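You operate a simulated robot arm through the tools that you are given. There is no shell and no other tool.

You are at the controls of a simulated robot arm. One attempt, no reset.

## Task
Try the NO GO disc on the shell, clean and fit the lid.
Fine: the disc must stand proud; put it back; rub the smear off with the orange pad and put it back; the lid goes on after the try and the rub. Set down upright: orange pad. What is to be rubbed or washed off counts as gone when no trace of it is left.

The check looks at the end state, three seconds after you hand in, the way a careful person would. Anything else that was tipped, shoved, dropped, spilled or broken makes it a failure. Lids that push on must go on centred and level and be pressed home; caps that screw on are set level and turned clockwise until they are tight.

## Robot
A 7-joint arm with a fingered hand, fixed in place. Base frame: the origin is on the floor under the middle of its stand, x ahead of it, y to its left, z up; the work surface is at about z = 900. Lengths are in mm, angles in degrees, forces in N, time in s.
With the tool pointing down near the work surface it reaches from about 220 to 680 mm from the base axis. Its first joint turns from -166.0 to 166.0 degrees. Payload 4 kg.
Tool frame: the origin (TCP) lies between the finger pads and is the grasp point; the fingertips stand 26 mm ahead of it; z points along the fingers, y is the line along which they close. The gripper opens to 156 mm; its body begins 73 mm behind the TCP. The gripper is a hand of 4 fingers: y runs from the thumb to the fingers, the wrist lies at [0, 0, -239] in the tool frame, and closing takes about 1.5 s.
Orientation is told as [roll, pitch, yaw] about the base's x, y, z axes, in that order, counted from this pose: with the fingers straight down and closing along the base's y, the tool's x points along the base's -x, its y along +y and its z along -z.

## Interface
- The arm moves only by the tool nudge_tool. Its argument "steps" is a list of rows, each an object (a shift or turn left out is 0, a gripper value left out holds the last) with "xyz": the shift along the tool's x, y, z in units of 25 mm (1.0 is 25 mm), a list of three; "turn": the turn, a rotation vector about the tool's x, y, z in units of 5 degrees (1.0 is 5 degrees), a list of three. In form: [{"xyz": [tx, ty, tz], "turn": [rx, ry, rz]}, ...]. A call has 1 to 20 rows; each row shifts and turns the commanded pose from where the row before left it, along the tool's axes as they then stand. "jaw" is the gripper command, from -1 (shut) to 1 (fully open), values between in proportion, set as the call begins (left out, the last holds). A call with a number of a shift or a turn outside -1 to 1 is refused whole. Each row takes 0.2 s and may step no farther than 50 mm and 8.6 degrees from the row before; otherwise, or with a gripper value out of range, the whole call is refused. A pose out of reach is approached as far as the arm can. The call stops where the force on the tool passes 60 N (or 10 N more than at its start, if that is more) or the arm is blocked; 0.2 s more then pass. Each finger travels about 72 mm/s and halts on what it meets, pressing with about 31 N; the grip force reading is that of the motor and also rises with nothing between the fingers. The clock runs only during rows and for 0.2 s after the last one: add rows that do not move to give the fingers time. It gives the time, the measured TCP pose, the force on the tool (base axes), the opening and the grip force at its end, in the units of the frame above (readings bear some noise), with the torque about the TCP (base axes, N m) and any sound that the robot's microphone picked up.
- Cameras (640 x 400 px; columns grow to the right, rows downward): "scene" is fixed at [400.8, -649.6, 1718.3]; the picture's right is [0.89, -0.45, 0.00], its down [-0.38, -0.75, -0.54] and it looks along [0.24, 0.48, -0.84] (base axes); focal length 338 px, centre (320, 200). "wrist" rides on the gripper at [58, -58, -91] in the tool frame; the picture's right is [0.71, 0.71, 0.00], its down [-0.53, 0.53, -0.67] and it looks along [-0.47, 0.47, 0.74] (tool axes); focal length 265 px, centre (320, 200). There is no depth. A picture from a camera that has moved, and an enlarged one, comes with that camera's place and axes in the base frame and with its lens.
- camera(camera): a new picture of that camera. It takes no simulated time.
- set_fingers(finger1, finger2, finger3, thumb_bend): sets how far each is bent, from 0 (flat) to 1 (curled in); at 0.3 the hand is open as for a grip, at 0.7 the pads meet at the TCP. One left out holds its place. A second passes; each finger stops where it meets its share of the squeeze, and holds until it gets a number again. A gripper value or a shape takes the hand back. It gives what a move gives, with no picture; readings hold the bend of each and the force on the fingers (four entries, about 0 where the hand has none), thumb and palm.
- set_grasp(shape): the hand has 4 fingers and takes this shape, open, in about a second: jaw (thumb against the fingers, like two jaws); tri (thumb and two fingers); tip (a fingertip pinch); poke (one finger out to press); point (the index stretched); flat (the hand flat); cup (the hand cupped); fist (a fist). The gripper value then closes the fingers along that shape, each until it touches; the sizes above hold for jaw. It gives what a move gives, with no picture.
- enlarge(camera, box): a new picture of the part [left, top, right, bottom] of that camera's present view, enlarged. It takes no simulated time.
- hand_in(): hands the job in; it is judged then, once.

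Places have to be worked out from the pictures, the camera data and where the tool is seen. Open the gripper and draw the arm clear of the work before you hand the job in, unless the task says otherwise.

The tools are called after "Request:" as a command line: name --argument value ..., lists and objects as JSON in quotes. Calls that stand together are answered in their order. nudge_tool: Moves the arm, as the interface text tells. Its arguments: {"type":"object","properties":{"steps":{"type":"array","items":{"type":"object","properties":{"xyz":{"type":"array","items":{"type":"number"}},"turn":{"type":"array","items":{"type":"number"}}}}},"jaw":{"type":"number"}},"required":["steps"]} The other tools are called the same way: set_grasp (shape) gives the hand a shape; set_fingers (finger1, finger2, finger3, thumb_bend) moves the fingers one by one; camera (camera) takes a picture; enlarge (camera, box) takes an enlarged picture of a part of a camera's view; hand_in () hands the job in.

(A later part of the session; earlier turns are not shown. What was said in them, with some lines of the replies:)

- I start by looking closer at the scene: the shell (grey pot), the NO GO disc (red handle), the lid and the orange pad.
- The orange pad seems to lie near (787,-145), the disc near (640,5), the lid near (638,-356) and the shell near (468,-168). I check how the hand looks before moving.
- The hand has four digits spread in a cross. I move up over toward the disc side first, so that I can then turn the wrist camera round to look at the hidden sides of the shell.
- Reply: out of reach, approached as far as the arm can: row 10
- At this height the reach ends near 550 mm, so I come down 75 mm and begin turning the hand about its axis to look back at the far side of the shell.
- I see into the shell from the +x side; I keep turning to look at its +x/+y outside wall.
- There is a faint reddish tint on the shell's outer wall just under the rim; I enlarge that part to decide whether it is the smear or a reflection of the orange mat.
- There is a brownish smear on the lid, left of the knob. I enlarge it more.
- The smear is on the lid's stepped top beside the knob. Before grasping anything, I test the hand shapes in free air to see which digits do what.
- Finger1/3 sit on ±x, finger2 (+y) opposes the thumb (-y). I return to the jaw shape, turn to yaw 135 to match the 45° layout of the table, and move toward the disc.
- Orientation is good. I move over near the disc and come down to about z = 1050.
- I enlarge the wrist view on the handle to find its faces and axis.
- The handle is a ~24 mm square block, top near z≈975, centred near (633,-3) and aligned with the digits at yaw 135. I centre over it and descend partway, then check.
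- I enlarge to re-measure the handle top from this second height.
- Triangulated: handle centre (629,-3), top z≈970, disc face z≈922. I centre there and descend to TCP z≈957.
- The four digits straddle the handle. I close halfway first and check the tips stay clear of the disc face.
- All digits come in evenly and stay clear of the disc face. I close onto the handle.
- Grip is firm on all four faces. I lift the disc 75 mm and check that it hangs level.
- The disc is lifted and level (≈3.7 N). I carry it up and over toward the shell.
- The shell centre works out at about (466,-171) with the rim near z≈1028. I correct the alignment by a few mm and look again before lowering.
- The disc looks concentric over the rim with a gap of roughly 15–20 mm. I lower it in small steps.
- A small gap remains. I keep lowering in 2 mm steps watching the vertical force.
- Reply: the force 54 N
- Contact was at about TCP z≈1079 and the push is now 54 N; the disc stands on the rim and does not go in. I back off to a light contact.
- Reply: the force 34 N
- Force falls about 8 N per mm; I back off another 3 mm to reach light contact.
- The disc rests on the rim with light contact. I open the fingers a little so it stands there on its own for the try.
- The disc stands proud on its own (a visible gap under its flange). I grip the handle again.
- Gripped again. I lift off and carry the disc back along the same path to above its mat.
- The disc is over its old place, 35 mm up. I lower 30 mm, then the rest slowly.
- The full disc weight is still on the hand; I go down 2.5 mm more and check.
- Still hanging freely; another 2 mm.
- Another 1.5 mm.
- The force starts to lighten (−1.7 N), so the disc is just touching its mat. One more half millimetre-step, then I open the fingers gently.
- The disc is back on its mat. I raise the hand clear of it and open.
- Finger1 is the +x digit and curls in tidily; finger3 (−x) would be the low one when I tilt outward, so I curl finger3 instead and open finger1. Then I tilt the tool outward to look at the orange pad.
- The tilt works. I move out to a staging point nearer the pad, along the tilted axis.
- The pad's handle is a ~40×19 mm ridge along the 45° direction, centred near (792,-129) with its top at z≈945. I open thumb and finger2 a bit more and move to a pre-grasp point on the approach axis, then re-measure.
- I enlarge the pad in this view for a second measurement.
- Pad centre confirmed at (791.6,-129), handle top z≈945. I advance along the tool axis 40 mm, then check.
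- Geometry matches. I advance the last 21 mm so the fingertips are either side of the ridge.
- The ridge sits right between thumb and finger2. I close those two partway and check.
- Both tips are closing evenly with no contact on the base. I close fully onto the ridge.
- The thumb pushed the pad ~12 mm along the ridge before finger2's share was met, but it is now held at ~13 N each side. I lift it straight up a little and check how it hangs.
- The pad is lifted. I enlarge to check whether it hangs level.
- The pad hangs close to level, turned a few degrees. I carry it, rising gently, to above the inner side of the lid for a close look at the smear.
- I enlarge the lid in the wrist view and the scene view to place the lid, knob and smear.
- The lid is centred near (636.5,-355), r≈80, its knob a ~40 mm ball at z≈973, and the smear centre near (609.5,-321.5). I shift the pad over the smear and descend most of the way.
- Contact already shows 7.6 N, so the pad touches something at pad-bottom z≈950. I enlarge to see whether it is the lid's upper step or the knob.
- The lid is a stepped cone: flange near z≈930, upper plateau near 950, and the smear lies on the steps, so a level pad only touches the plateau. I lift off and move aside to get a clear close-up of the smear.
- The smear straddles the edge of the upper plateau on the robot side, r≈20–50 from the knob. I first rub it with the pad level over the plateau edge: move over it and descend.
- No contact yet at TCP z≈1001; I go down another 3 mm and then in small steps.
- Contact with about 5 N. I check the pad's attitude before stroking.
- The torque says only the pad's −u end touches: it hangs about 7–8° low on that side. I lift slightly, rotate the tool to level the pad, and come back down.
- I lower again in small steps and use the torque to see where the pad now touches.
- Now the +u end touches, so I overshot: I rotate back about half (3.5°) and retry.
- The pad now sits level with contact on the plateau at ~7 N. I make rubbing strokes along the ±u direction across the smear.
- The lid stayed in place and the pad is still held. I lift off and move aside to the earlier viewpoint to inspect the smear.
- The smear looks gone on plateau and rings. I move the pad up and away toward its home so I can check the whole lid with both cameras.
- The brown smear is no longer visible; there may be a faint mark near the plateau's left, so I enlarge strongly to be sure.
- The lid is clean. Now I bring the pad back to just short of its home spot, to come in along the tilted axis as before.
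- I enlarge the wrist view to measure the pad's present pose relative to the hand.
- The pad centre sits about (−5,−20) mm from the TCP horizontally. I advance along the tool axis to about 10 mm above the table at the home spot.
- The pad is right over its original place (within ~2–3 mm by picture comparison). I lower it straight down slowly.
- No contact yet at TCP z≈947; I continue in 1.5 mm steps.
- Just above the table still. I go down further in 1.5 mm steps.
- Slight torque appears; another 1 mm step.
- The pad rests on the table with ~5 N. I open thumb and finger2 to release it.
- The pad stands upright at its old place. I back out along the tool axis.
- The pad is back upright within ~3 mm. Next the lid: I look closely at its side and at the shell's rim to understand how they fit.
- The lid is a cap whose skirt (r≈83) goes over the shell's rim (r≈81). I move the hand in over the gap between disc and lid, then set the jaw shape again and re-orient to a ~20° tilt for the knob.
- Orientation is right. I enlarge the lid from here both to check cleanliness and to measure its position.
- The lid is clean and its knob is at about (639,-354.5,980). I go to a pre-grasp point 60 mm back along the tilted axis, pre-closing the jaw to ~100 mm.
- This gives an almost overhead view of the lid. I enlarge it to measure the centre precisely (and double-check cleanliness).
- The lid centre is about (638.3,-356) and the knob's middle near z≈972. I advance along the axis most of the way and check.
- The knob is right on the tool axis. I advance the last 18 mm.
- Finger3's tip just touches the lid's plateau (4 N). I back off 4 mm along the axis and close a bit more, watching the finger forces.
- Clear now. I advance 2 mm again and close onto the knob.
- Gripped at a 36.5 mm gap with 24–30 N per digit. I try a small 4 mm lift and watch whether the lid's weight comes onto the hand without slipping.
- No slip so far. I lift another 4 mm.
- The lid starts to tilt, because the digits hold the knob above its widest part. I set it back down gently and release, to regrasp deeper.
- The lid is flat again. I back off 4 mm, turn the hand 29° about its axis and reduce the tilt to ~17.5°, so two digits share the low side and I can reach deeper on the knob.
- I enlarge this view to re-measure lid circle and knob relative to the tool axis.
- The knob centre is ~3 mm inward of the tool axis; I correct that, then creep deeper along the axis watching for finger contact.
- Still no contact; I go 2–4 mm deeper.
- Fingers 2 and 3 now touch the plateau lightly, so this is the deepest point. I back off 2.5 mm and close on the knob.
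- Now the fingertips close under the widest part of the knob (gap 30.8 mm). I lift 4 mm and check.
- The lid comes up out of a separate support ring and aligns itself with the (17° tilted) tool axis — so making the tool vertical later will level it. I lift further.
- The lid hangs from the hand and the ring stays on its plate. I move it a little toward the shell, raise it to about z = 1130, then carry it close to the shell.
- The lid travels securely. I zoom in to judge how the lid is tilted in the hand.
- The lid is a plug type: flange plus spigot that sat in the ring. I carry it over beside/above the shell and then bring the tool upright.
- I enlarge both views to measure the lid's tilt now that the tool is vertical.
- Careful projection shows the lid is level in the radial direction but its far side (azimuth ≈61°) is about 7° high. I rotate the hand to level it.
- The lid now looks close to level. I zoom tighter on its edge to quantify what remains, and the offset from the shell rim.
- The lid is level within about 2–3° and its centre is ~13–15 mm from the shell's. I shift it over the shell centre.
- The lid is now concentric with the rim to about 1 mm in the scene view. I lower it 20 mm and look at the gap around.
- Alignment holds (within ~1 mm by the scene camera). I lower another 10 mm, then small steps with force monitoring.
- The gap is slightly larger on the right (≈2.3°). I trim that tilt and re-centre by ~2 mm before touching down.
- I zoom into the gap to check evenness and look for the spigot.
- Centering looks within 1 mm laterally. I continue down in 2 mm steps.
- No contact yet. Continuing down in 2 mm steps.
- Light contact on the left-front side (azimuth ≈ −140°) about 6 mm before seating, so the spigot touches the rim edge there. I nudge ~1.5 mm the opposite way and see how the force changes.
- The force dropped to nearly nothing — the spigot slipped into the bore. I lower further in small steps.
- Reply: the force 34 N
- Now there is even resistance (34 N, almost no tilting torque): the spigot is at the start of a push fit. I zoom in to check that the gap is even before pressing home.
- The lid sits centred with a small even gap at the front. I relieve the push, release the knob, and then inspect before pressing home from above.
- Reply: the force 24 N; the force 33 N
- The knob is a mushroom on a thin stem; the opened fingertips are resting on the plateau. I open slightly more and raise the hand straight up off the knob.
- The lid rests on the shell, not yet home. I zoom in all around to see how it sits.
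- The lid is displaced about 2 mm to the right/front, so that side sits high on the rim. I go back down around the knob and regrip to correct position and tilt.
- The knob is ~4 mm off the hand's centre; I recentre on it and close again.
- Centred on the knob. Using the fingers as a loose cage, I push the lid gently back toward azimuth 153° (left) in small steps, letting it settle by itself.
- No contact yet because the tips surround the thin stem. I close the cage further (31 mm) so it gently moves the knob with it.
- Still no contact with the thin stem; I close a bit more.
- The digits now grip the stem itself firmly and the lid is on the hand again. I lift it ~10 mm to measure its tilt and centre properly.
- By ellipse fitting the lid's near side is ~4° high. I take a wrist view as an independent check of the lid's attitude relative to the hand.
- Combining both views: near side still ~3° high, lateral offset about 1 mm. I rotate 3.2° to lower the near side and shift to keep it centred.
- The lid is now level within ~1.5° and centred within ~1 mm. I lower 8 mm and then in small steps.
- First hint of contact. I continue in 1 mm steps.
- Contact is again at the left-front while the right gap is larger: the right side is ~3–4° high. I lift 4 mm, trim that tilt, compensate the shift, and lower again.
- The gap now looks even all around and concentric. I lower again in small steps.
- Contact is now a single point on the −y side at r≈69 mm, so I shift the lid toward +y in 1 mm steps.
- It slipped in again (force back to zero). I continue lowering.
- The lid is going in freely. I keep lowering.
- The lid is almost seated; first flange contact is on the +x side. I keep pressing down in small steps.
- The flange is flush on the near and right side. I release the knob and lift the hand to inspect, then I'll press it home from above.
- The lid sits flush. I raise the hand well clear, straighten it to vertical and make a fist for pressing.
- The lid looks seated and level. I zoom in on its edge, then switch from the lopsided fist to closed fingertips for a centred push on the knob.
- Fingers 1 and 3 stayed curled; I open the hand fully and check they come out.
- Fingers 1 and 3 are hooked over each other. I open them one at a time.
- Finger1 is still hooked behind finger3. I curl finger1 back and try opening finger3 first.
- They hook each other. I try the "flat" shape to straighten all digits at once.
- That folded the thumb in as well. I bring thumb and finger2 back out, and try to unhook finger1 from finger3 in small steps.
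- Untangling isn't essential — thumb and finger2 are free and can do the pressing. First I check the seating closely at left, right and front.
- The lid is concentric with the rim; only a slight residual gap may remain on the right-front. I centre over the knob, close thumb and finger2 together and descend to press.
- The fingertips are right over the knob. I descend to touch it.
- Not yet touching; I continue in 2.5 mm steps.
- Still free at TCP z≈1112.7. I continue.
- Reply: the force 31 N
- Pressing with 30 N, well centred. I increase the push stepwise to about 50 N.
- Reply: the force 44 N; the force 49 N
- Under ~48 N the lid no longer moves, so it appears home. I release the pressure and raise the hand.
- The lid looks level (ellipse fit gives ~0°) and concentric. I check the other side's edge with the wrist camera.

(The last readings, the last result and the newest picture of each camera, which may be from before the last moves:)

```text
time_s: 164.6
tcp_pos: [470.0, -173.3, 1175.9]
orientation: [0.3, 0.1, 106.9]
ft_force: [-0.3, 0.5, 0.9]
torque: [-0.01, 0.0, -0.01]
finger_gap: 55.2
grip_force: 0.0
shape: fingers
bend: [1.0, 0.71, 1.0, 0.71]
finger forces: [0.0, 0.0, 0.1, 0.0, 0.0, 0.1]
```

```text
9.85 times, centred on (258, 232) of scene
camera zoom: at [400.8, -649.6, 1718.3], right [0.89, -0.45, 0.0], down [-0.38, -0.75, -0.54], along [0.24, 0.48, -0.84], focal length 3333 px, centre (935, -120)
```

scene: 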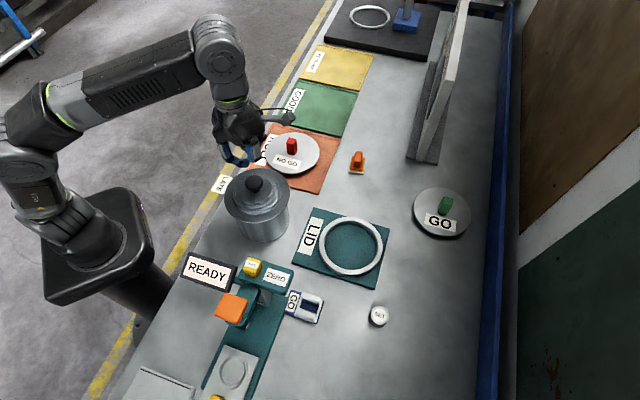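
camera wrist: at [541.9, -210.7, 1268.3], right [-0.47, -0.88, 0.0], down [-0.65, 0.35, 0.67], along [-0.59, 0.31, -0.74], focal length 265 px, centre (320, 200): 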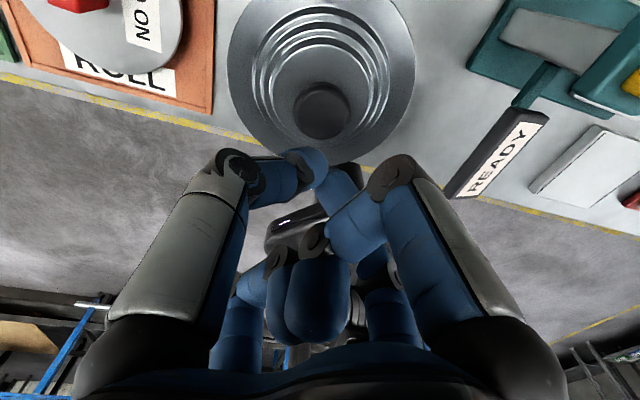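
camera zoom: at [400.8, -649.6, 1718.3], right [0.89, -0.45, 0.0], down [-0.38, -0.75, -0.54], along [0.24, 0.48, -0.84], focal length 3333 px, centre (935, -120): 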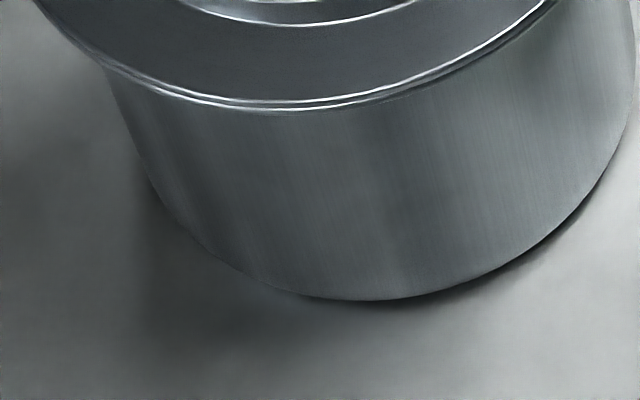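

Everything is covered evenly. I open thumb and finger2 and draw the arm back toward its starting place, clear of the work.

Request:
set_fingers --finger2 0.3 --thumb_bend 0.3

Request:
nudge_tool --steps '[{"xyz": [0, 0, -0.8]}, {"xyz": [0.21, 0.885, -0.1]}, {"xyz": [0.21, 0.885, -0.1]}, {"xyz": [0.21, 0.885, -0.1]}, {"xyz": [0.21, 0.885, -0.1]}, {"xyz": [0.21, 0.885, 0]}, {"xyz": [0.21, 0.885, 0]}, {"xyz": [0.21, 0.885, 0]}, {"xyz": [0.21, 0.885, 0]}, {}]'

Request:
camera --camera "scene"

Request:
camera --camera "wrist"

```text
time_s: 165.6
tcp_pos: [470.3, -172.1, 1176.7]
orientation: [0.2, 0.1, 106.9]
ft_force: [0.4, 0.7, 0.3]
torque: [0.0, -0.01, -0.01]
finger_gap: 96.6
grip_force: 0.1
shape: fingers
bend: [1.0, 0.3, 1.0, 0.3]
finger forces: [0.0, 0.1, 0.1, 0.1, 0.0, 0.0]
```

```text
time_s: 167.8
tcp_pos: [312.4, -264.8, 1206.6]
orientation: [0.2, 0.1, 106.9]
ft_force: [0.6, 0.5, 0.1]
torque: [0.0, -0.02, 0.0]
finger_gap: 96.7
grip_force: 0.0
shape: fingers
bend: [1.0, 0.3, 1.0, 0.3]
finger forces: [0.0, 0.0, 0.1, 0.0, 0.0, 0.0]
```

```text
taken
```

scene: 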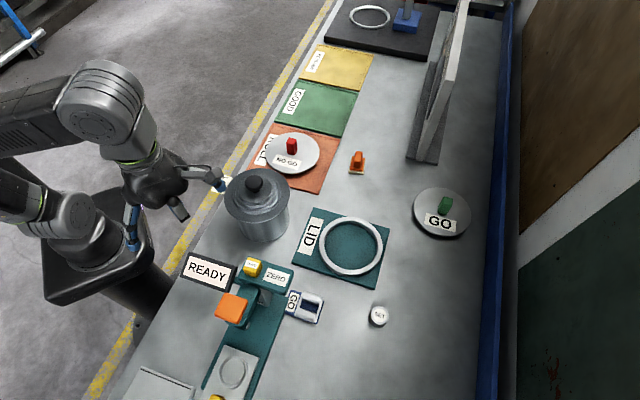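

```text
taken
camera wrist: at [384.3, -301.7, 1299.3], right [-0.47, -0.88, 0.0], down [-0.65, 0.35, 0.67], along [-0.59, 0.31, -0.74], focal length 265 px, centre (320, 200)
```

wrist: 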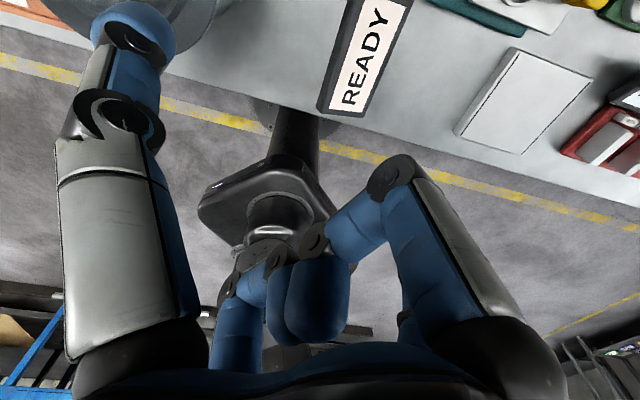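

The arm is clear. I do a last close inspection of lid surface, disc and pad before handing in.

Request:
enlarge --camera "scene" --box '[222, 162, 292, 217]'

Request:
enlarge --camera "scene" --box '[245, 120, 335, 200]'

Request:
enlarge --camera "scene" --box '[335, 135, 385, 175]'

Request:
enlarge --camera "scene" --box '[220, 200, 295, 250]'

```text
7.27 times, centred on (257, 190) of scene
camera zoom: at [400.8, -649.6, 1718.3], right [0.89, -0.45, 0.0], down [-0.38, -0.75, -0.54], along [0.24, 0.48, -0.84], focal length 2462 px, centre (778, 276)
```

zoom: 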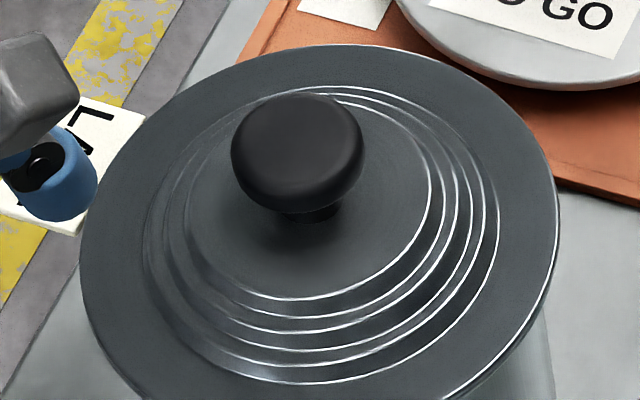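

```text
5.00 times, centred on (290, 160) of scene
camera zoom: at [400.8, -649.6, 1718.3], right [0.89, -0.45, 0.0], down [-0.38, -0.75, -0.54], along [0.24, 0.48, -0.84], focal length 1692 px, centre (470, 400)
```

zoom: 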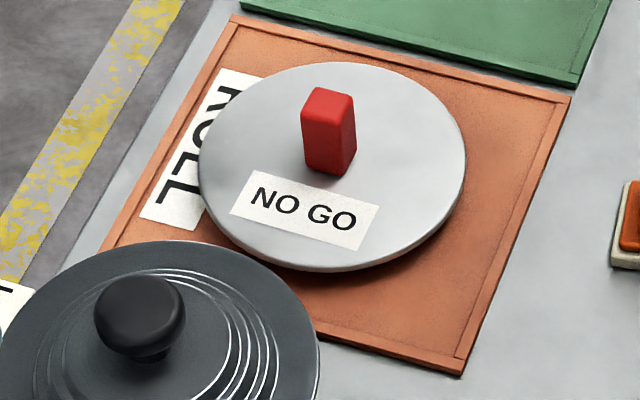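

```text
10.00 times, centred on (360, 155) of scene
camera zoom: at [400.8, -649.6, 1718.3], right [0.89, -0.45, 0.0], down [-0.38, -0.75, -0.54], along [0.24, 0.48, -0.84], focal length 3385 px, centre (-80, 650)
```

zoom: 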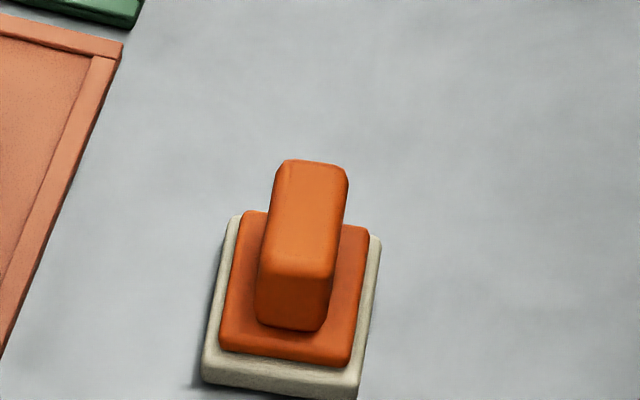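

```text
8.00 times, centred on (258, 225) of scene
camera zoom: at [400.8, -649.6, 1718.3], right [0.89, -0.45, 0.0], down [-0.38, -0.75, -0.54], along [0.24, 0.48, -0.84], focal length 2708 px, centre (820, 0)
```

zoom: 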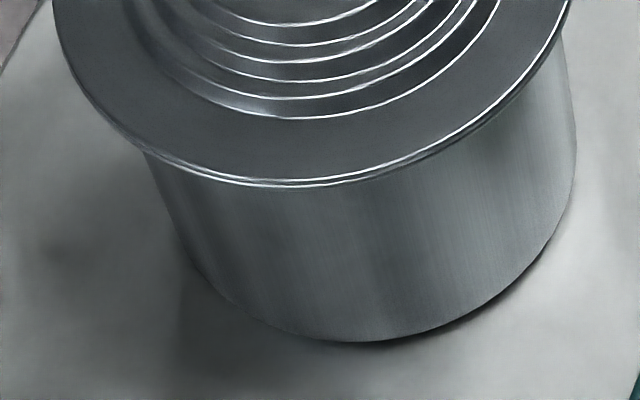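

Everything checks out: disc on its mat, pad upright, lid clean, level and flush. I make one try at freeing the two hooked fingers here in free air, so that the gripper is properly open.

Request:
set_grasp --shape "tip"

Request:
set_fingers --finger1 0.0 --finger3 0.95

Request:
camera --camera "wrist"

```text
time_s: 168.7
tcp_pos: [312.6, -265.0, 1209.1]
orientation: [0.2, 0.1, 106.9]
ft_force: [0.0, -0.3, 0.5]
torque: [-0.01, -0.01, -0.02]
finger_gap: 156.0
grip_force: 0.1
shape: tip
bend: [1.0, 0.3, 1.0, 0.3]
finger forces: [0.0, 0.0, 0.1, 0.0, 0.0, 0.0]
```

```text
time_s: 169.7
tcp_pos: [312.2, -264.1, 1207.5]
orientation: [0.2, 0.1, 107.0]
ft_force: [-0.1, 0.6, 0.1]
torque: [-0.02, -0.02, -0.02]
finger_gap: 94.9
grip_force: 0.1
shape: fingers
bend: [1.0, 0.3, 1.0, 0.3]
finger forces: [0.0, 0.1, 0.1, 0.0, 0.0, 0.0]
```

```text
taken
camera wrist: at [384.4, -301.7, 1299.3], right [-0.47, -0.88, 0.0], down [-0.65, 0.35, 0.67], along [-0.59, 0.31, -0.74], focal length 265 px, centre (320, 200)
```

wrist: 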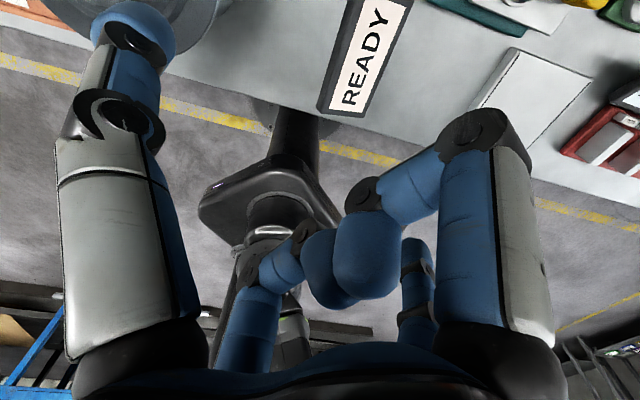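

They are still hooked; one more try with finger3 loosened gradually.

Request:
set_fingers --finger1 0.3 --finger3 0.8

Request:
set_grasp --shape "jaw"

Request:
camera --camera "wrist"

Request:
camera --camera "scene"

```text
time_s: 170.7
tcp_pos: [312.4, -264.1, 1208.3]
orientation: [0.3, 0.1, 106.8]
ft_force: [0.6, -0.2, -1.0]
torque: [0.0, -0.02, 0.01]
finger_gap: 104.8
grip_force: 0.0
shape: fingers
bend: [0.3, 0.3, 0.8, 0.3]
finger forces: [0.0, 0.1, 0.0, 0.1, 0.0, 0.1]
```

```text
time_s: 171.6
tcp_pos: [312.0, -263.2, 1207.1]
orientation: [0.3, 0.1, 106.9]
ft_force: [-0.9, -0.1, -0.2]
torque: [-0.03, 0.02, -0.01]
finger_gap: 156.0
grip_force: 0.0
shape: jaw
bend: [0.3, 0.3, 0.3, 0.3]
finger forces: [0.0, 0.0, 0.1, 0.1, 0.0, 0.0]
```

```text
taken
camera wrist: at [384.4, -301.7, 1299.3], right [-0.47, -0.88, 0.0], down [-0.65, 0.35, 0.67], along [-0.59, 0.31, -0.74], focal length 265 px, centre (320, 200)
```

wrist: 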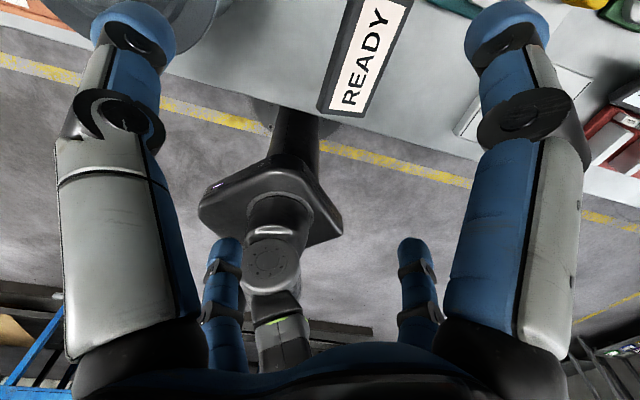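

```text
taken
```

scene: 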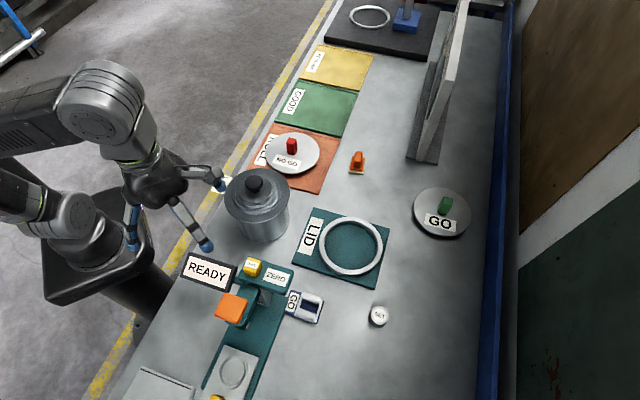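

The hand is fully open and clear, the disc is on its mat, the pad upright at its spot, and the lid clean, level and pressed home. I hand the job in.

Request:
hand_in

```text
The job is handed in.
```

The job is handed in. The disc was tried, the smear rubbed off and the lid fitted, in that order, and I saw no fault in the final camera check.

- **Disc try:** I set the NO GO disc on the shell and let go of it for about a second. It stood proud on the rim, and I put it back on its mat.
- **Smear:** It was on the lid, at the edge of the raised centre beside the knob. After rubbing with the orange pad, no trace showed in close-ups from either camera.
- **Orange pad:** It stands upright within about 3 mm of its old spot, turned about 6° from how it was.
- **Lid:** It is on the shell, centred and level, with the flange on the rim. I pressed it with about 48 N and it did not move any further. It took two tries to get the lid into the shell. In the process the shell moved about 2–3 mm along the table.

The hand is open and the arm is back at its starting place, clear of the work.
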